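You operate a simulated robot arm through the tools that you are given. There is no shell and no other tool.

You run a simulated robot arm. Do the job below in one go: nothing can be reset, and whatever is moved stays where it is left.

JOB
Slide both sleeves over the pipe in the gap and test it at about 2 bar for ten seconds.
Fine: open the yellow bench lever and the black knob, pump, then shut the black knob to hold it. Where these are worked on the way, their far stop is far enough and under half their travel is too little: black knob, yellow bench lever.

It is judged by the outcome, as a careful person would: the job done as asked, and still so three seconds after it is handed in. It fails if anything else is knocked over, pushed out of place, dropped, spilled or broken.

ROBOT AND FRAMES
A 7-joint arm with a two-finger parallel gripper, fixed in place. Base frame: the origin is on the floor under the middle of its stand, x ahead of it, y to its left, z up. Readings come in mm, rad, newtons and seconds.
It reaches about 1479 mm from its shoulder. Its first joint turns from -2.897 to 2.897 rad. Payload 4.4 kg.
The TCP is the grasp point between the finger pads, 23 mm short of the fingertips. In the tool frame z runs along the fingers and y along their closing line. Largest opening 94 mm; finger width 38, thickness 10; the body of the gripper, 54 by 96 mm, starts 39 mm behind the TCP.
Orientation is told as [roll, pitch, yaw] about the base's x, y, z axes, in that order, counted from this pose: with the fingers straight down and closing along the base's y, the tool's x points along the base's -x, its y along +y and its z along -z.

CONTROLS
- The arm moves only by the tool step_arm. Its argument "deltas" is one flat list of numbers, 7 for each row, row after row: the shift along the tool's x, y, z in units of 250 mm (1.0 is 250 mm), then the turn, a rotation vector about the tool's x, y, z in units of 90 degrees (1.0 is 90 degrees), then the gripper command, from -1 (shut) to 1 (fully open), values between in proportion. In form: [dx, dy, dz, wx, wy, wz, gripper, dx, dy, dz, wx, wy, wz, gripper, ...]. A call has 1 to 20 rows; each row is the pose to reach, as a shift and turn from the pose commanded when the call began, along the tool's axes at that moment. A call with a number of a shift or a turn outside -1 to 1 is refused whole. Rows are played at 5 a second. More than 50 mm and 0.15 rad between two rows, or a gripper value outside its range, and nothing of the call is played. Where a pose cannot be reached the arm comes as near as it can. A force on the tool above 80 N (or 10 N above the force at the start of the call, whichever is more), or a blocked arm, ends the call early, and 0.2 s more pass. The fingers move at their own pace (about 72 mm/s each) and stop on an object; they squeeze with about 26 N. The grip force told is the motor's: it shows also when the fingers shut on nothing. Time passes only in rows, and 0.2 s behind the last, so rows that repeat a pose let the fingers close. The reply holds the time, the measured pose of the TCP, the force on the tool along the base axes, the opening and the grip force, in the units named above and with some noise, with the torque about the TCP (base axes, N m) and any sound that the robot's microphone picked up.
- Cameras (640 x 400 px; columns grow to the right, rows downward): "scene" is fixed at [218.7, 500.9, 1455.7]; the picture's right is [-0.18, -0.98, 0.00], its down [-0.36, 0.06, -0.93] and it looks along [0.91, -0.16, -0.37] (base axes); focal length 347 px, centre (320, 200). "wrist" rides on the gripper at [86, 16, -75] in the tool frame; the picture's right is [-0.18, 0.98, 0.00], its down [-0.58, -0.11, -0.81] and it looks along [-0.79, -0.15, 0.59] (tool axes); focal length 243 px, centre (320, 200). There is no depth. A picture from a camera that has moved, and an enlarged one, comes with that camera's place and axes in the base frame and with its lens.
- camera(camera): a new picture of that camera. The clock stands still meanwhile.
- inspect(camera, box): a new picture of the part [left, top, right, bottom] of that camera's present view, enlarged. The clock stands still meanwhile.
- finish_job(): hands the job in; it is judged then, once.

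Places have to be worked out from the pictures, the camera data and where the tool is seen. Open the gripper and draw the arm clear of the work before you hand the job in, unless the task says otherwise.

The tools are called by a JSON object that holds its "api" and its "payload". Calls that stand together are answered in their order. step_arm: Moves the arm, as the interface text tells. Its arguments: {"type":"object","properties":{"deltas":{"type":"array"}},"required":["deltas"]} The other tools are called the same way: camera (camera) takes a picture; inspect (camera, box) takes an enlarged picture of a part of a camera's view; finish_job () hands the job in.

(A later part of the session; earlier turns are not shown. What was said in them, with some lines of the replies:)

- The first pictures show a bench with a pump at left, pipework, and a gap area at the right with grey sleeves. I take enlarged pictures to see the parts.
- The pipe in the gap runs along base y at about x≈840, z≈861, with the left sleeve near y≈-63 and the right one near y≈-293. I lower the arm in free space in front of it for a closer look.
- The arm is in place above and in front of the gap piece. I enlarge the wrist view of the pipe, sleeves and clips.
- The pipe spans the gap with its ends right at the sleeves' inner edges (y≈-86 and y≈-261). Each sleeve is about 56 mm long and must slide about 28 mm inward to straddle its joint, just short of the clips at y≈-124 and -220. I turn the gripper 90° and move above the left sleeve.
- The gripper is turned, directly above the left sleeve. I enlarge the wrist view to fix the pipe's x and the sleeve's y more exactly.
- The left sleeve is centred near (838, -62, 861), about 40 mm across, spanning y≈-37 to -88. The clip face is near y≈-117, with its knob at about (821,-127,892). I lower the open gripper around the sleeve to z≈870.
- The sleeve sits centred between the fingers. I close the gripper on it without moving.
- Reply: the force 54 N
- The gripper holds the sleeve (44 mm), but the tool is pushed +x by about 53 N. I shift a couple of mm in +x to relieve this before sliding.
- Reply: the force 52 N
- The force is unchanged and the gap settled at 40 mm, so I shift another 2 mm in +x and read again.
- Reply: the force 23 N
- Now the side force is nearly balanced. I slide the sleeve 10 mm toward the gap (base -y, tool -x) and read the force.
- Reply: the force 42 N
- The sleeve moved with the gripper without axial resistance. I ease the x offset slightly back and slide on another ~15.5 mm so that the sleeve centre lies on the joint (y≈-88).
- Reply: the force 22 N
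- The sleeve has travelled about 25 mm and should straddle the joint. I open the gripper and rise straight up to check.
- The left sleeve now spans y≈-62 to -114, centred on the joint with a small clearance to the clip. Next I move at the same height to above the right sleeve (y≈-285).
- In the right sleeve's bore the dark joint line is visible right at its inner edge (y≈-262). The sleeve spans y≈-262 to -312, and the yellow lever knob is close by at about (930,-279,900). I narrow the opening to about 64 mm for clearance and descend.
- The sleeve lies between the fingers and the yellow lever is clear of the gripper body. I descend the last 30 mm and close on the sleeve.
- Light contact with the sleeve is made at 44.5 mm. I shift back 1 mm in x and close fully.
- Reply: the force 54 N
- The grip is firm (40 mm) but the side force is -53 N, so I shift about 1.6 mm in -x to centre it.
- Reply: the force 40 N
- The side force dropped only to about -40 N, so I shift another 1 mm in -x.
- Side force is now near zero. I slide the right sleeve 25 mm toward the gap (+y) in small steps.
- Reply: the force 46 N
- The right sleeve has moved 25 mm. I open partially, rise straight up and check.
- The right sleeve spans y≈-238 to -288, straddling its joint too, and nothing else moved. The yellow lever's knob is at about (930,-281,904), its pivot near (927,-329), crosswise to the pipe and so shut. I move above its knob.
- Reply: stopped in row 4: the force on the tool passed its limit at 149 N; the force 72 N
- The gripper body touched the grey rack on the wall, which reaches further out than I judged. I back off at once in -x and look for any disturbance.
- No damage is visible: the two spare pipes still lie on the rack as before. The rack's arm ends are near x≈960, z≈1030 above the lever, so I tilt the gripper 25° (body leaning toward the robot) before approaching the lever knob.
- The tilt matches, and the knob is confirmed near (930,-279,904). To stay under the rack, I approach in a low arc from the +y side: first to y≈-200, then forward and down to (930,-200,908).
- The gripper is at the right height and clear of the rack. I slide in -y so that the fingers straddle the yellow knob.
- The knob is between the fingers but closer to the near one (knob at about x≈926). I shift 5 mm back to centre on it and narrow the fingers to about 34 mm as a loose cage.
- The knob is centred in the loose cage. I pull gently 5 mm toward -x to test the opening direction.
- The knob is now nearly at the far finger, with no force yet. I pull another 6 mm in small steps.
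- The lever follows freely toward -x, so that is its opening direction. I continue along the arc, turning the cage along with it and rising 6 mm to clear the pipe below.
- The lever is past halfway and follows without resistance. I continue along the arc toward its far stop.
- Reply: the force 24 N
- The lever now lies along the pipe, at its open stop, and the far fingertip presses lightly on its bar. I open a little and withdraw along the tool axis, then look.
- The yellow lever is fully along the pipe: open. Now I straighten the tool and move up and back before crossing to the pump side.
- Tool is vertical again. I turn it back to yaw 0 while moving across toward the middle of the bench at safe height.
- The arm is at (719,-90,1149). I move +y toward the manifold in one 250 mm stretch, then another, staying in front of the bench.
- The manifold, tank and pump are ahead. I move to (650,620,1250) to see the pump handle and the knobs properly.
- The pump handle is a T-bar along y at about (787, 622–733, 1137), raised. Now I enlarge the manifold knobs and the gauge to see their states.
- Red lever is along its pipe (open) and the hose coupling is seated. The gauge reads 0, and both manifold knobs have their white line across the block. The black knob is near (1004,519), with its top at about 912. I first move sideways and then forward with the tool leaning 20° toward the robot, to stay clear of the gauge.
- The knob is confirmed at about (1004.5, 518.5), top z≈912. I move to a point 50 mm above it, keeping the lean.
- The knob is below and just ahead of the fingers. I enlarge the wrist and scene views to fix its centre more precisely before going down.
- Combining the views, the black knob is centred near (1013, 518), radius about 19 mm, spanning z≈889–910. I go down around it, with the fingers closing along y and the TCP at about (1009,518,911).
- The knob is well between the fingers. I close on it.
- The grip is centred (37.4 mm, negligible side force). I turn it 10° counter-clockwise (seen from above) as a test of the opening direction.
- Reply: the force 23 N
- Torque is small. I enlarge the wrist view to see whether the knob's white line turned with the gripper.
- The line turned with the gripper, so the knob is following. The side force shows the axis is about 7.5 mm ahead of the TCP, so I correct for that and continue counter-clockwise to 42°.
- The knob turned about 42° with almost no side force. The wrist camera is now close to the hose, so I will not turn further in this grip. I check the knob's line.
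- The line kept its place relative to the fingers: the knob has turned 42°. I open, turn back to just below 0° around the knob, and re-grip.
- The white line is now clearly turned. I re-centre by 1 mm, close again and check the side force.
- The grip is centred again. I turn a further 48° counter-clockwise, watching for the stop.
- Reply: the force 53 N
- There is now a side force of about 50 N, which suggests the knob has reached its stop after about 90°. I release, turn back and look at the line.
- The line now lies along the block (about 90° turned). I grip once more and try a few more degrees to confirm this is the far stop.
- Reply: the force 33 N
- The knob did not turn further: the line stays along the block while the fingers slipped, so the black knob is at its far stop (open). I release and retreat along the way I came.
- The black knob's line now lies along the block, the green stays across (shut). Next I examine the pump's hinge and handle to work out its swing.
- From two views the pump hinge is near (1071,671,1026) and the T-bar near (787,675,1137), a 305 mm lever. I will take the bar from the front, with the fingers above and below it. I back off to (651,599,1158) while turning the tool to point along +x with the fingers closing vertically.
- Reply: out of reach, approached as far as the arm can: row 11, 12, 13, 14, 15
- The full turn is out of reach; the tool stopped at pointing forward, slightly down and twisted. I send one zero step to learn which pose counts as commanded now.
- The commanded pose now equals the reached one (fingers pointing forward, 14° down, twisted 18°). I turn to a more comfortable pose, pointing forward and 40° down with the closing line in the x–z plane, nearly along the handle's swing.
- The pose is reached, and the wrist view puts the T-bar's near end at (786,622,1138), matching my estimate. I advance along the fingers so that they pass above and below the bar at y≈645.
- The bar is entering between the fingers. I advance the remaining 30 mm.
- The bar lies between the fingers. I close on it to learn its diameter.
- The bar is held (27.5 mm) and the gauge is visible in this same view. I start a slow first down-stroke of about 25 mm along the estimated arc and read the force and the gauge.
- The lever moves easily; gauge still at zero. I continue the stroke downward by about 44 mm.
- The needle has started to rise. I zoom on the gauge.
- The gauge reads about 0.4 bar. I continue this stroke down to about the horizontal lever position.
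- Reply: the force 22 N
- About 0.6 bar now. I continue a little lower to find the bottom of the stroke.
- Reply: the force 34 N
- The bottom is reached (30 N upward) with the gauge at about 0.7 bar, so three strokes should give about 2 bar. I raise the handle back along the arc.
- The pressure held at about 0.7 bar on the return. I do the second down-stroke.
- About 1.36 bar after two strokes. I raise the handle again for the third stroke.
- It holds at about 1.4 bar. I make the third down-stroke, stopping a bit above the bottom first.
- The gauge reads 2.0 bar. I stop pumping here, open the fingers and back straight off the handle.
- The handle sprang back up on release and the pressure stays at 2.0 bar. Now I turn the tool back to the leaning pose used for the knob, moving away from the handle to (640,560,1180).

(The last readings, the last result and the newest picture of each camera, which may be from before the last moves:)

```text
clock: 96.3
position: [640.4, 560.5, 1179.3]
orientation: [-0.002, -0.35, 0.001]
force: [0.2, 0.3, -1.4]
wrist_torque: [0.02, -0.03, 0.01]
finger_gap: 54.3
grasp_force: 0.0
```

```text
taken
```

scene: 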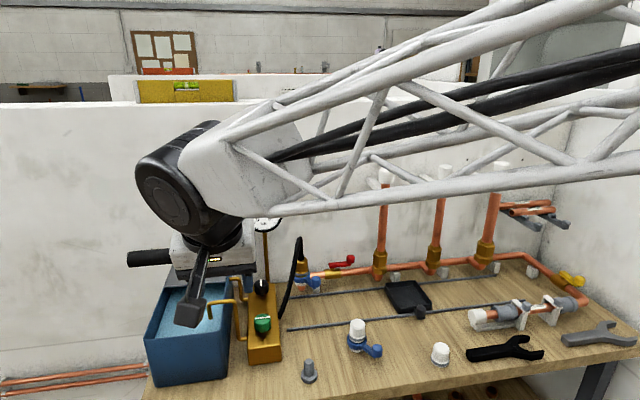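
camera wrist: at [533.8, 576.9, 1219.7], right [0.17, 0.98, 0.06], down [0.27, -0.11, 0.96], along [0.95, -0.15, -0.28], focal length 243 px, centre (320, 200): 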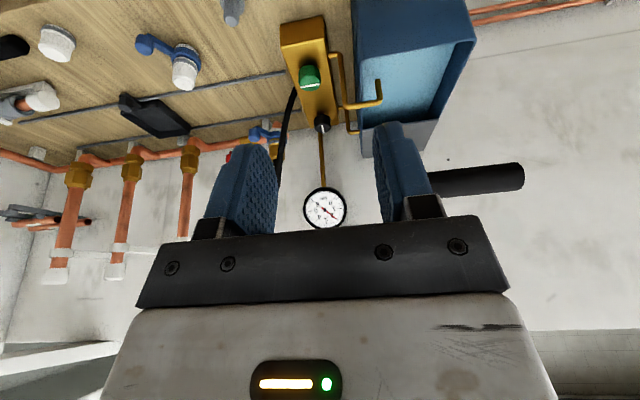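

Pressure still shows about 2 bar. I go back toward the black knob along the earlier safe route.

{"api": "step_arm", "payload": {"deltas": [0, -0.1, 0.02, 0, 0, 0, 0.15, -0.02, -0.166, 0.04, 0, 0, 0, 0.15, -0.14, -0.166, 0.14, 0, 0, 0, 0.15, -0.27, -0.166, 0.25, 0, 0, 0, 0.15, -0.4, -0.166, 0.36, 0, 0, 0, 0.15, -0.53, -0.166, 0.47, 0, 0, 0, 0.15, -0.679, -0.166, 0.597, 0, 0, 0, 0.15, -0.679, -0.166, 0.597, 0, 0, 0, 0.15]}}

{"api": "step_arm", "payload": {"deltas": [-0.05, -0.003, 0.088, -0.0229, 0, -0.0626, 0.15, -0.1, -0.006, 0.177, -0.0457, 0, -0.1253, 0.15, -0.15, -0.009, 0.266, -0.0686, 0, -0.1879, 0.15, -0.2, -0.012, 0.354, -0.0914, 0, -0.2505, 0.15, -0.25, -0.015, 0.443, -0.1143, 0, -0.3131, 0.15, -0.3, -0.018, 0.531, -0.1371, 0, -0.3758, 0.15, -0.35, -0.021, 0.62, -0.16, 0, -0.4384, 0.15, -0.4014, -0.024, 0.7085, -0.16, 0, -0.4384, 0.15, -0.4014, -0.024, 0.7085, -0.16, 0, -0.4384, 0.15]}}

{"api": "camera", "payload": {"camera": "wrist"}}

{"api": "inspect", "payload": {"camera": "scene", "box": [160, 160, 360, 340]}}

```text
clock: 98.1
position: [852.8, 515.9, 1097.9]
orientation: [-0.001, -0.35, -0.001]
force: [0.2, 0.3, 0.6]
wrist_torque: [0.02, 0.02, -0.02]
finger_gap: 54.2
grasp_force: 0.0
```

```text
clock: 100.1
position: [1005.3, 512.0, 966.7]
orientation: [0.0, -0.35, 0.732]
force: [-0.5, -0.2, -1.0]
wrist_torque: [0.02, 0.0, 0.0]
finger_gap: 54.3
grasp_force: 0.0
```

```text
taken
camera wrist: at [916.2, 453.2, 1006.8], right [-0.53, 0.85, 0.06], down [0.27, 0.1, 0.96], along [0.8, 0.52, -0.29], focal length 243 px, centre (320, 200)
```

wrist: 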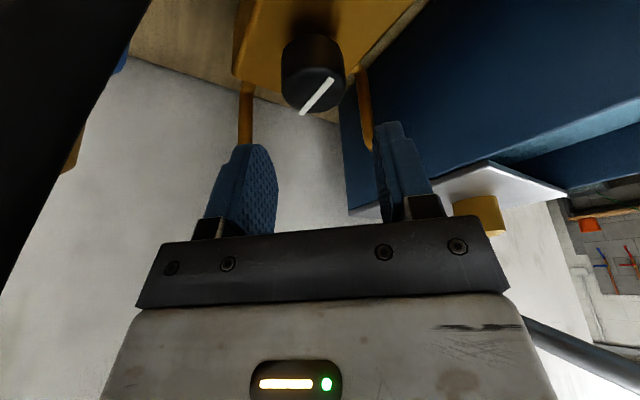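

```text
2.22 times, centred on (260, 250) of scene
camera zoom: at [218.7, 500.9, 1455.7], right [-0.18, -0.98, 0.0], down [-0.36, 0.06, -0.93], along [0.91, -0.16, -0.37], focal length 772 px, centre (453, 89)
```

zoom: 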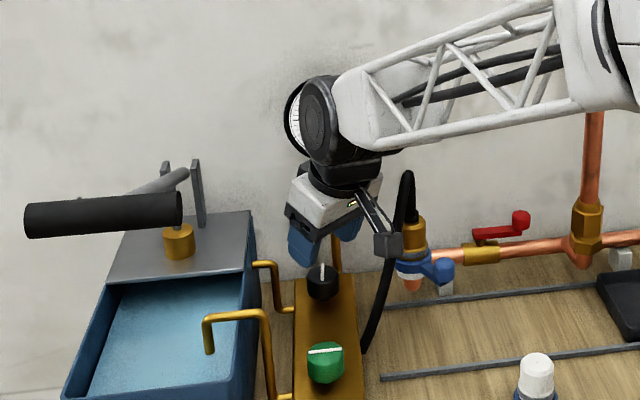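

I descend around the knob at the 42° angle.

{"api": "step_arm", "payload": {"deltas": [0.014, -0.003, 0.054, 0, 0, 0, 0.15, 0.028, -0.006, 0.108, 0, 0, 0, 0.15, 0.042, -0.01, 0.162, 0, 0, 0, 0.15, 0.0563, -0.0128, 0.2167, 0, 0, 0, 0.15, 0.0563, -0.0128, 0.2167, 0, 0, 0, 0.15]}}

{"api": "inspect", "payload": {"camera": "wrist", "box": [220, 80, 420, 210]}}

```text
clock: 101.3
position: [1012.9, 511.9, 910.5]
orientation: [-0.003, -0.35, 0.733]
force: [-0.5, 0.1, -0.4]
wrist_torque: [0.0, 0.01, 0.04]
finger_gap: 54.3
grasp_force: 0.1
```

```text
3.08 times, centred on (320, 145) of wrist
camera zoom: at [922.4, 454.0, 950.7], right [-0.53, 0.85, 0.06], down [0.27, 0.1, 0.96], along [0.8, 0.52, -0.29], focal length 746 px, centre (320, 369)
```

zoom: 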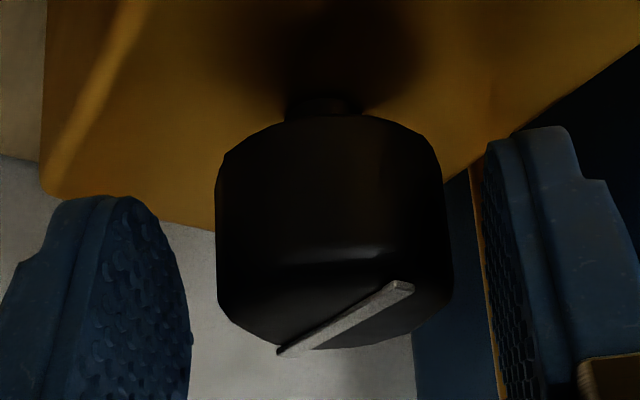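

The knob is centred between the fingers. I close on it.

{"api": "step_arm", "payload": {"deltas": [0, 0, 0, 0, 0, 0, -0.1, 0, 0, 0, 0, 0, 0, -0.3, 0, 0, 0, 0, 0, 0, -1, 0, 0, 0, 0, 0, 0, -1]}}

```text
clock: 102.3
position: [1011.4, 515.2, 910.2]
orientation: [-0.001, -0.346, 0.735]
force: [-25.4, 28.1, 1.4]
wrist_torque: [0.66, 0.62, 0.19]
finger_gap: 37.1
grasp_force: 44.9
```

The grip pulls about 38 N along the closing line, so I shift 1.2 mm and then turn the knob 45° clockwise to begin shutting it.

{"api": "step_arm", "payload": {"deltas": [0, 0.005, 0, 0, 0, 0, -1, -0.0001, 0.007, 0, 0.0152, 0, 0.0418, -1, -0.0003, 0.009, 0.0001, 0.0305, 0, 0.0835, -1, -0.0007, 0.011, 0.0002, 0.0457, 0, 0.1253, -1, -0.0011, 0.0131, 0.0004, 0.0609, 0, 0.167, -1, -0.0017, 0.0151, 0.0006, 0.0762, 0, 0.2088, -1, -0.0024, 0.017, 0.0009, 0.0914, 0, 0.2505, -1, -0.0033, 0.0189, 0.0012, 0.1067, 0, 0.2923, -1, -0.0043, 0.0207, 0.0016, 0.1219, 0, 0.334, -1, -0.0054, 0.0224, 0.002, 0.1372, 0, 0.3758, -1, -0.0066, 0.0241, 0.0024, 0.1524, 0, 0.4175, -1, -0.0082, 0.026, 0.003, 0.1714, 0, 0.4697, -1, -0.0082, 0.026, 0.003, 0.1714, 0, 0.4697, -1]}}

{"api": "inspect", "payload": {"camera": "wrist", "box": [220, 80, 420, 210]}}

{"api": "inspect", "payload": {"camera": "scene", "box": [200, 180, 340, 320]}}

```text
clock: 105.1
position: [1009.3, 517.6, 910.7]
orientation: [-0.003, -0.35, -0.054]
force: [-29.3, -20.8, 22.4]
wrist_torque: [-0.57, 0.67, -0.11]
finger_gap: 37.1
grasp_force: 45.2
```

```text
3.08 times, centred on (320, 145) of wrist
camera zoom: at [904.0, 540.7, 950.7], right [0.23, 0.97, 0.06], down [0.26, -0.12, 0.96], along [0.94, -0.2, -0.28], focal length 746 px, centre (320, 369)
```

zoom: 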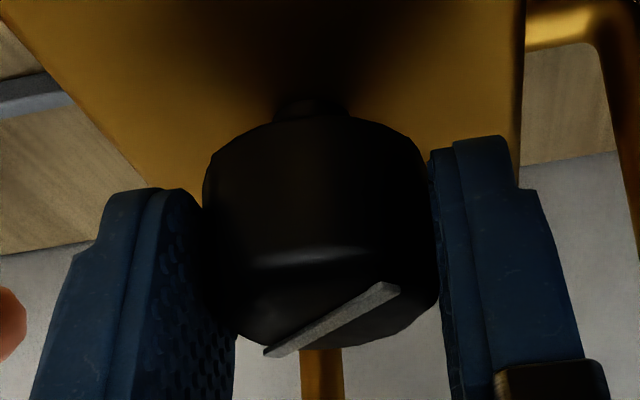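

```text
2.86 times, centred on (270, 250) of scene
camera zoom: at [218.7, 500.9, 1455.7], right [-0.18, -0.98, 0.0], down [-0.36, 0.06, -0.93], along [0.91, -0.16, -0.37], focal length 992 px, centre (463, 57)
```

zoom: 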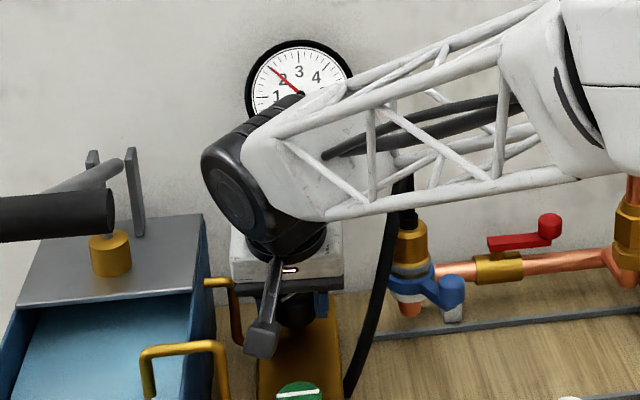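

The knob turned with the gripper to about halfway, and the gauge still shows 2 bar. I release, swing back to 42° and re-grip for the second half.

{"api": "step_arm", "payload": {"deltas": [0, 0, 0, 0, 0, 0, -0.1, 0, 0, 0, 0, 0, 0, 0.15, 0, 0, 0, 0, 0, 0, 0.15, -0.0011, -0.004, 0.0004, -0.0286, 0, -0.0783, 0.15, -0.0021, -0.0079, 0.0008, -0.0571, 0, -0.1566, 0.15, -0.0032, -0.0119, 0.0012, -0.0857, 0, -0.2349, 0.15, -0.0043, -0.0158, 0.0015, -0.1143, 0, -0.3131, 0.15, -0.0053, -0.0198, 0.0019, -0.1428, 0, -0.3914, 0.15, -0.0064, -0.0237, 0.0023, -0.1714, 0, -0.4697, 0.15, -0.0064, -0.0237, 0.0023, -0.1714, 0, -0.4697, 0.15]}}

{"api": "inspect", "payload": {"camera": "wrist", "box": [220, 80, 420, 210]}}

```text
clock: 107.3
position: [1011.4, 513.0, 910.8]
orientation: [-0.002, -0.349, 0.736]
force: [-0.1, -0.2, -0.6]
wrist_torque: [0.01, 0.0, -0.02]
finger_gap: 54.1
grasp_force: 0.1
```

```text
3.08 times, centred on (320, 145) of wrist
camera zoom: at [921.3, 454.6, 950.4], right [-0.53, 0.85, 0.06], down [0.27, 0.1, 0.96], along [0.8, 0.52, -0.29], focal length 746 px, centre (320, 369)
```

zoom: 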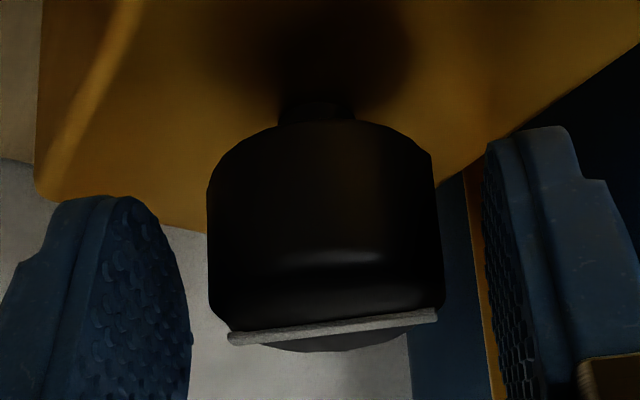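

The line is at about 45°. The knob lies about 1.5 mm toward the left finger, so I shift slightly and close.

{"api": "step_arm", "payload": {"deltas": [0, -0.005, 0, 0, 0, 0, -0.1, 0, -0.005, 0, 0, 0, 0, -0.3, 0, -0.005, 0, 0, 0, 0, -1, 0, -0.005, 0, 0, 0, 0, -1]}}

```text
clock: 108.3
position: [1010.7, 513.9, 908.7]
orientation: [-0.003, -0.348, 0.736]
force: [-21.8, 25.6, 1.9]
wrist_torque: [0.67, 0.5, 0.17]
finger_gap: 37.3
grasp_force: 44.7
```

The centring was better before, so I shift back 1.2 mm and turn 48° clockwise to the shut stop.

{"api": "step_arm", "payload": {"deltas": [0, 0.005, 0, 0, 0, 0, -1, -0.0001, 0.007, 0, 0.0152, 0, 0.0418, -1, -0.0003, 0.009, 0.0001, 0.0305, 0, 0.0835, -1, -0.0007, 0.011, 0.0002, 0.0457, 0, 0.1253, -1, -0.0011, 0.0131, 0.0004, 0.0609, 0, 0.167, -1, -0.0017, 0.0151, 0.0006, 0.0762, 0, 0.2088, -1, -0.0024, 0.017, 0.0009, 0.0914, 0, 0.2505, -1, -0.0033, 0.0189, 0.0012, 0.1067, 0, 0.2923, -1, -0.0043, 0.0207, 0.0016, 0.1219, 0, 0.334, -1, -0.0054, 0.0224, 0.002, 0.1372, 0, 0.3758, -1, -0.0066, 0.0241, 0.0024, 0.1524, 0, 0.4175, -1, -0.0082, 0.026, 0.003, 0.1714, 0, 0.4697, -1, -0.0093, 0.0273, 0.0034, 0.1828, 0, 0.501, -1, -0.0093, 0.0273, 0.0034, 0.1828, 0, 0.501, -1]}}

{"api": "inspect", "payload": {"camera": "wrist", "box": [220, 80, 420, 210]}}

{"api": "inspect", "payload": {"camera": "scene", "box": [238, 188, 288, 238]}}

```text
clock: 111.3
position: [1009.9, 518.3, 909.7]
orientation: [-0.002, -0.351, -0.104]
force: [11.6, -15.1, 4.3]
wrist_torque: [-0.41, -0.43, 0.17]
finger_gap: 37.4
grasp_force: 45.5
```

```text
3.08 times, centred on (320, 145) of wrist
camera zoom: at [905.8, 546.5, 950.0], right [0.28, 0.96, 0.06], down [0.26, -0.14, 0.96], along [0.93, -0.25, -0.28], focal length 746 px, centre (320, 369)
```

zoom: 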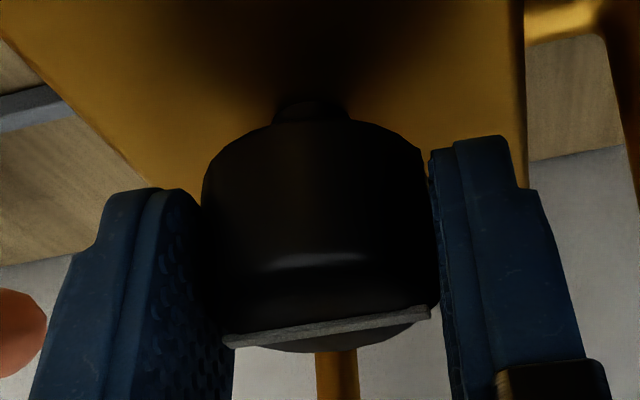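

```text
8.00 times, centred on (263, 213) of scene
camera zoom: at [218.7, 500.9, 1455.7], right [-0.18, -0.98, 0.0], down [-0.36, 0.06, -0.93], along [0.91, -0.16, -0.37], focal length 2777 px, centre (776, 96)
```

zoom: 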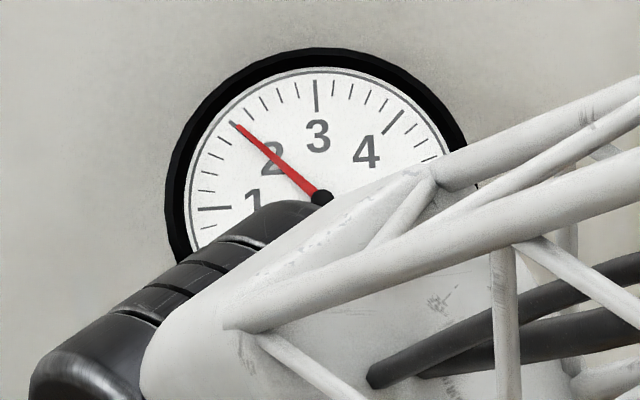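

The knob is back to its original angle with the gauge at 2.0 bar. I release and retreat along the safe route, then verify.

{"api": "step_arm", "payload": {"deltas": [0, 0, 0, 0, 0, 0, -0.1, 0, 0, 0, 0, 0, 0, 0.15, 0, 0, 0, 0, 0, 0, 0.15, -0.015, -0.002, -0.07, 0, 0, 0, 0.15, -0.03, -0.005, -0.14, 0, 0, 0, 0.15, -0.046, -0.0073, -0.2175, 0, 0, 0, 0.15, 0.017, -0.017, -0.334, 0, 0, 0, 0.15, 0.08, -0.027, -0.451, 0, 0, 0, 0.15, 0.144, -0.037, -0.568, 0, 0, 0, 0.15, 0.207, -0.047, -0.684, 0, 0, 0, 0.15, 0.27, -0.056, -0.801, 0, 0, 0, 0.15, 0.334, -0.066, -0.918, 0, 0, 0, 0.15]}}

{"api": "inspect", "payload": {"camera": "scene", "box": [220, 260, 320, 360]}}

{"api": "camera", "payload": {"camera": "scene"}}

{"api": "camera", "payload": {"camera": "wrist"}}

```text
clock: 113.9
position: [851.2, 520.6, 1096.5]
orientation: [-0.001, -0.35, -0.105]
force: [-0.4, 1.1, -1.1]
wrist_torque: [-0.02, 0.01, 0.0]
finger_gap: 54.0
grasp_force: 0.0
```

```text
4.00 times, centred on (270, 310) of scene
camera zoom: at [218.7, 500.9, 1455.7], right [-0.18, -0.98, 0.0], down [-0.36, 0.06, -0.93], along [0.91, -0.16, -0.37], focal length 1389 px, centre (520, -240)
```

zoom: 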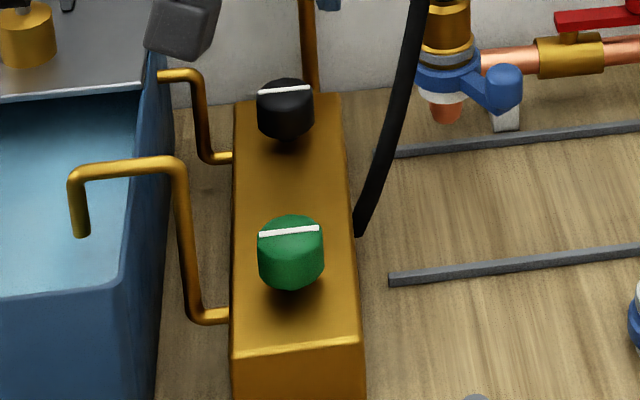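

```text
taken
```

scene: 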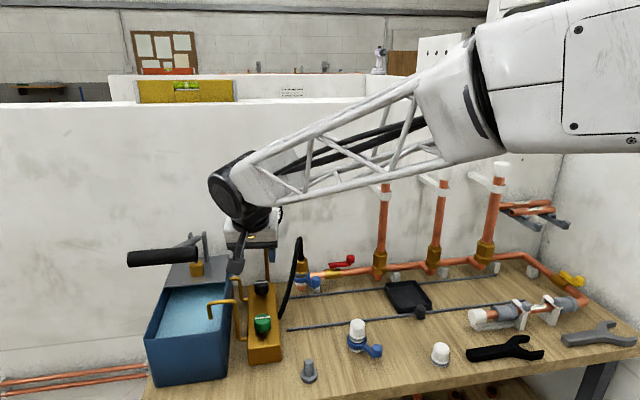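

```text
taken
camera wrist: at [747.0, 548.1, 1136.6], right [0.28, 0.96, 0.06], down [0.26, -0.13, 0.96], along [0.93, -0.25, -0.28], focal length 243 px, centre (320, 200)
```

wrist: 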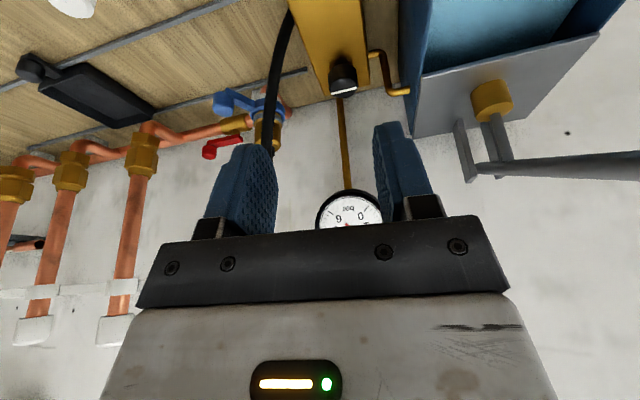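

The black knob's line is again parallel to the green one: shut. I draw the arm well clear so that the gauge is visible and let the hold time run.

{"api": "step_arm", "payload": {"deltas": [0.062, -0.07, -0.102, 0, 0, 0, 0.15, 0.124, -0.14, -0.205, 0, 0, 0, 0.15, 0.186, -0.21, -0.307, 0, 0, 0, 0.15, 0.248, -0.28, -0.41, 0, 0, 0, 0.15, 0.309, -0.351, -0.512, 0, 0, 0, 0.15, 0.371, -0.421, -0.614, 0, 0, 0, 0.15, 0.433, -0.491, -0.717, 0, 0, 0, 0.15, 0.495, -0.561, -0.819, 0, 0, 0, 0.15, 0.495, -0.561, -0.819, 0, 0, 0, 0.15, 0.495, -0.561, -0.819, 0, 0, 0, 0.15]}}

{"api": "camera", "payload": {"camera": "scene"}}

{"api": "inspect", "payload": {"camera": "scene", "box": [238, 188, 288, 238]}}

{"api": "camera", "payload": {"camera": "wrist"}}

```text
clock: 116.1
position: [650.3, 399.8, 1245.7]
orientation: [-0.002, -0.349, -0.104]
force: [0.5, 0.4, -0.3]
wrist_torque: [0.0, -0.01, 0.0]
finger_gap: 53.9
grasp_force: 0.1
```

```text
taken
```

scene: 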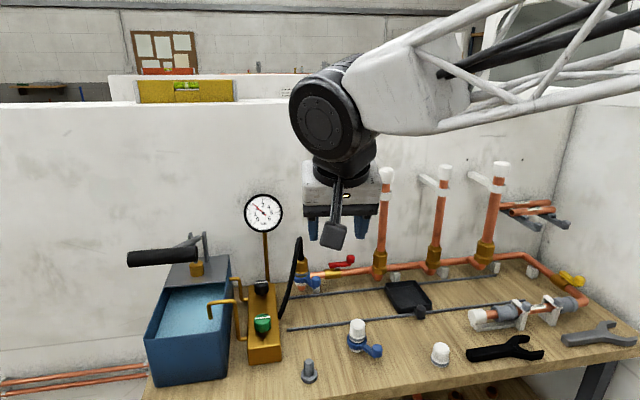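

```text
8.00 times, centred on (263, 213) of scene
camera zoom: at [218.7, 500.9, 1455.7], right [-0.18, -0.98, 0.0], down [-0.36, 0.06, -0.93], along [0.91, -0.16, -0.37], focal length 2777 px, centre (776, 96)
```

zoom: 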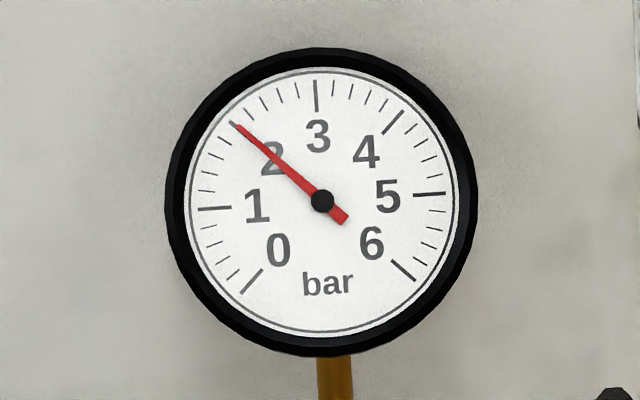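

```text
taken
camera wrist: at [545.6, 427.0, 1285.3], right [0.28, 0.96, 0.06], down [0.26, -0.13, 0.96], along [0.93, -0.25, -0.28], focal length 243 px, centre (320, 200)
```

wrist: 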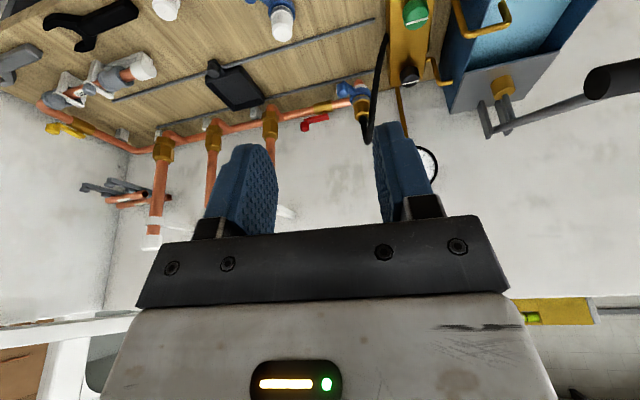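

The gauge stands at 2.0 bar with the knob shut since about t=111 s. I hold still in place and open the gripper, letting the ten-second test run with margin.

{"api": "step_arm", "payload": {"deltas": [0, 0, 0, 0, 0, 0, 1, 0, 0, 0, 0, 0, 0, 1, 0, 0, 0, 0, 0, 0, 1, 0, 0, 0, 0, 0, 0, 1, 0, 0, 0, 0, 0, 0, 1, 0, 0, 0, 0, 0, 0, 1, 0, 0, 0, 0, 0, 0, 1, 0, 0, 0, 0, 0, 0, 1, 0, 0, 0, 0, 0, 0, 1, 0, 0, 0, 0, 0, 0, 1, 0, 0, 0, 0, 0, 0, 1, 0, 0, 0, 0, 0, 0, 1, 0, 0, 0, 0, 0, 0, 1, 0, 0, 0, 0, 0, 0, 1, 0, 0, 0, 0, 0, 0, 1, 0, 0, 0, 0, 0, 0, 1, 0, 0, 0, 0, 0, 0, 1, 0, 0, 0, 0, 0, 0, 1, 0, 0, 0, 0, 0, 0, 1, 0, 0, 0, 0, 0, 0, 1]}}

{"api": "inspect", "payload": {"camera": "scene", "box": [440, 230, 620, 350]}}

{"api": "inspect", "payload": {"camera": "scene", "box": [238, 188, 288, 238]}}

```text
clock: 120.3
position: [648.6, 400.0, 1245.7]
orientation: [-0.002, -0.349, -0.104]
force: [-0.9, 0.0, 0.1]
wrist_torque: [0.0, -0.01, 0.02]
finger_gap: 94.3
grasp_force: 0.0
```

```text
3.33 times, centred on (530, 290) of scene
camera zoom: at [218.7, 500.9, 1455.7], right [-0.18, -0.98, 0.0], down [-0.36, 0.06, -0.93], along [0.91, -0.16, -0.37], focal length 1157 px, centre (-380, -100)
```

zoom: 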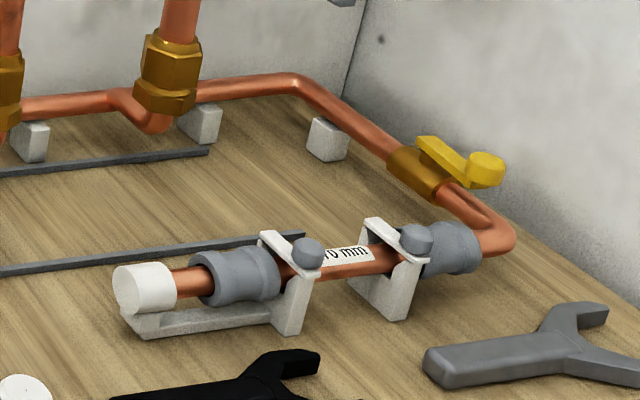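

```text
8.00 times, centred on (263, 213) of scene
camera zoom: at [218.7, 500.9, 1455.7], right [-0.18, -0.98, 0.0], down [-0.36, 0.06, -0.93], along [0.91, -0.16, -0.37], focal length 2777 px, centre (776, 96)
```

zoom: 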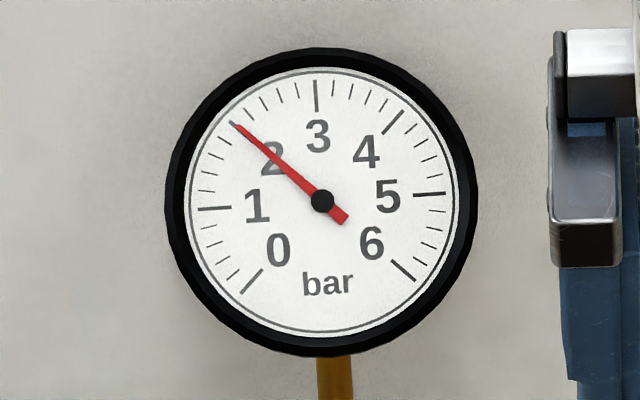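

The pressure is steady at 2.0 bar and both joints look dry. I wait two more stretches to complete the hold with margin.

{"api": "step_arm", "payload": {"deltas": [0, 0, 0, 0, 0, 0, 1, 0, 0, 0, 0, 0, 0, 1, 0, 0, 0, 0, 0, 0, 1, 0, 0, 0, 0, 0, 0, 1, 0, 0, 0, 0, 0, 0, 1, 0, 0, 0, 0, 0, 0, 1, 0, 0, 0, 0, 0, 0, 1, 0, 0, 0, 0, 0, 0, 1, 0, 0, 0, 0, 0, 0, 1, 0, 0, 0, 0, 0, 0, 1, 0, 0, 0, 0, 0, 0, 1, 0, 0, 0, 0, 0, 0, 1, 0, 0, 0, 0, 0, 0, 1, 0, 0, 0, 0, 0, 0, 1, 0, 0, 0, 0, 0, 0, 1, 0, 0, 0, 0, 0, 0, 1, 0, 0, 0, 0, 0, 0, 1, 0, 0, 0, 0, 0, 0, 1, 0, 0, 0, 0, 0, 0, 1, 0, 0, 0, 0, 0, 0, 1]}}

{"api": "step_arm", "payload": {"deltas": [0, 0, 0, 0, 0, 0, 1, 0, 0, 0, 0, 0, 0, 1, 0, 0, 0, 0, 0, 0, 1, 0, 0, 0, 0, 0, 0, 1, 0, 0, 0, 0, 0, 0, 1, 0, 0, 0, 0, 0, 0, 1, 0, 0, 0, 0, 0, 0, 1, 0, 0, 0, 0, 0, 0, 1, 0, 0, 0, 0, 0, 0, 1, 0, 0, 0, 0, 0, 0, 1, 0, 0, 0, 0, 0, 0, 1, 0, 0, 0, 0, 0, 0, 1, 0, 0, 0, 0, 0, 0, 1, 0, 0, 0, 0, 0, 0, 1, 0, 0, 0, 0, 0, 0, 1, 0, 0, 0, 0, 0, 0, 1, 0, 0, 0, 0, 0, 0, 1, 0, 0, 0, 0, 0, 0, 1, 0, 0, 0, 0, 0, 0, 1, 0, 0, 0, 0, 0, 0, 1]}}

{"api": "inspect", "payload": {"camera": "scene", "box": [238, 188, 288, 238]}}

{"api": "camera", "payload": {"camera": "scene"}}

{"api": "inspect", "payload": {"camera": "scene", "box": [460, 180, 600, 260]}}

```text
clock: 124.5
position: [649.6, 398.7, 1245.7]
orientation: [-0.002, -0.35, -0.105]
force: [0.1, 0.2, 0.0]
wrist_torque: [0.0, -0.05, -0.01]
finger_gap: 94.0
grasp_force: 0.1
```

```text
clock: 128.7
position: [650.5, 399.1, 1246.4]
orientation: [-0.001, -0.348, -0.105]
force: [0.7, 0.4, 0.6]
wrist_torque: [-0.03, -0.01, 0.05]
finger_gap: 94.1
grasp_force: 0.1
```

```text
8.00 times, centred on (263, 213) of scene
camera zoom: at [218.7, 500.9, 1455.7], right [-0.18, -0.98, 0.0], down [-0.36, 0.06, -0.93], along [0.91, -0.16, -0.37], focal length 2777 px, centre (776, 96)
```

zoom: 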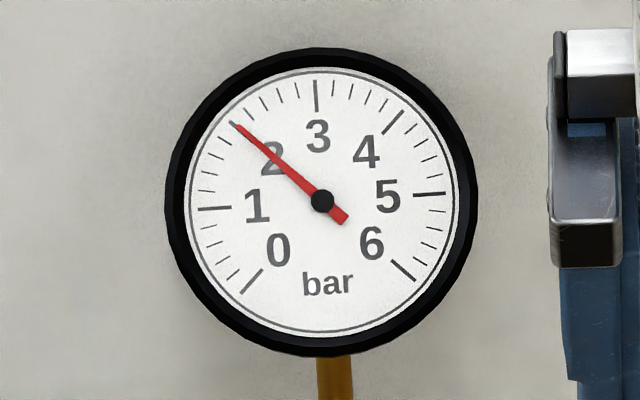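

```text
taken
```

scene: 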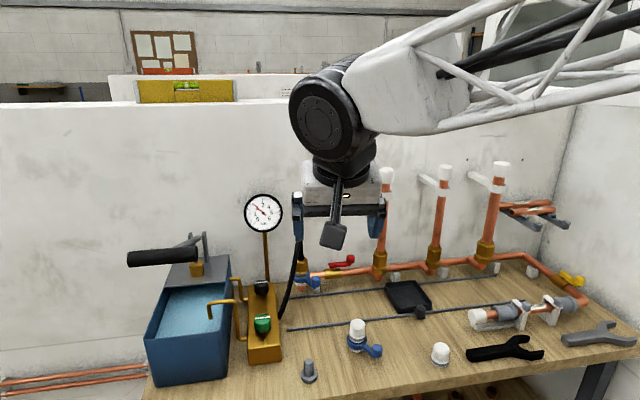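

```text
4.57 times, centred on (530, 220) of scene
camera zoom: at [218.7, 500.9, 1455.7], right [-0.18, -0.98, 0.0], down [-0.36, 0.06, -0.93], along [0.91, -0.16, -0.37], focal length 1587 px, centre (-640, 109)
```

zoom: 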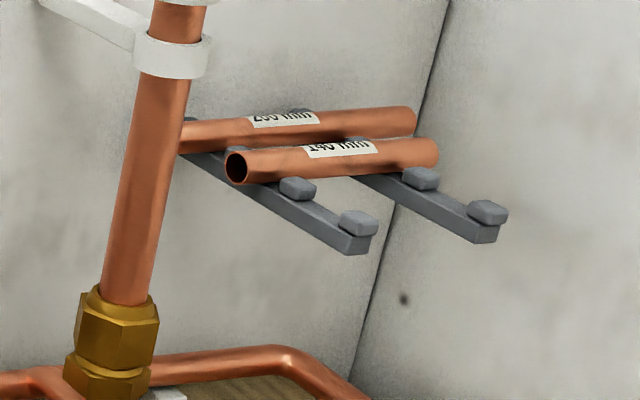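

The gauge has held at 2.0 bar for over 17 seconds with the black knob shut. Both sleeves bridge their joints, the yellow lever is open, the rack pipes and other items are in place, and the arm is clear with its gripper open. I hand the job in.

{"api": "finish_job", "payload": {}}

```text
The job is handed in.
```

The job is done and handed in. Both sleeves are slid over the pipe in the gap, and it held 2.0 bar for about 17 seconds with no visible drop on the gauge or water at the joints.

- **Sleeves:** I moved each one about 25 mm inward, so it sits roughly half on the gap pipe and half on its stub.
- **Valves and pumping:** I opened the yellow bench lever and the black knob to their far stops and pumped three strokes to 2.0 bar. I then shut the black knob to hold it.
- **Left as is:** the line is still at 2.0 bar and the yellow lever is open. The pump handle sprang back up when released.

While approaching the yellow lever, the gripper body bumped the grey pipe rack on the wall and the arm stopped on the force limit (149 N). I backed off straight away. In the pictures afterwards, the rack and the two spare pipes on it look unmoved.
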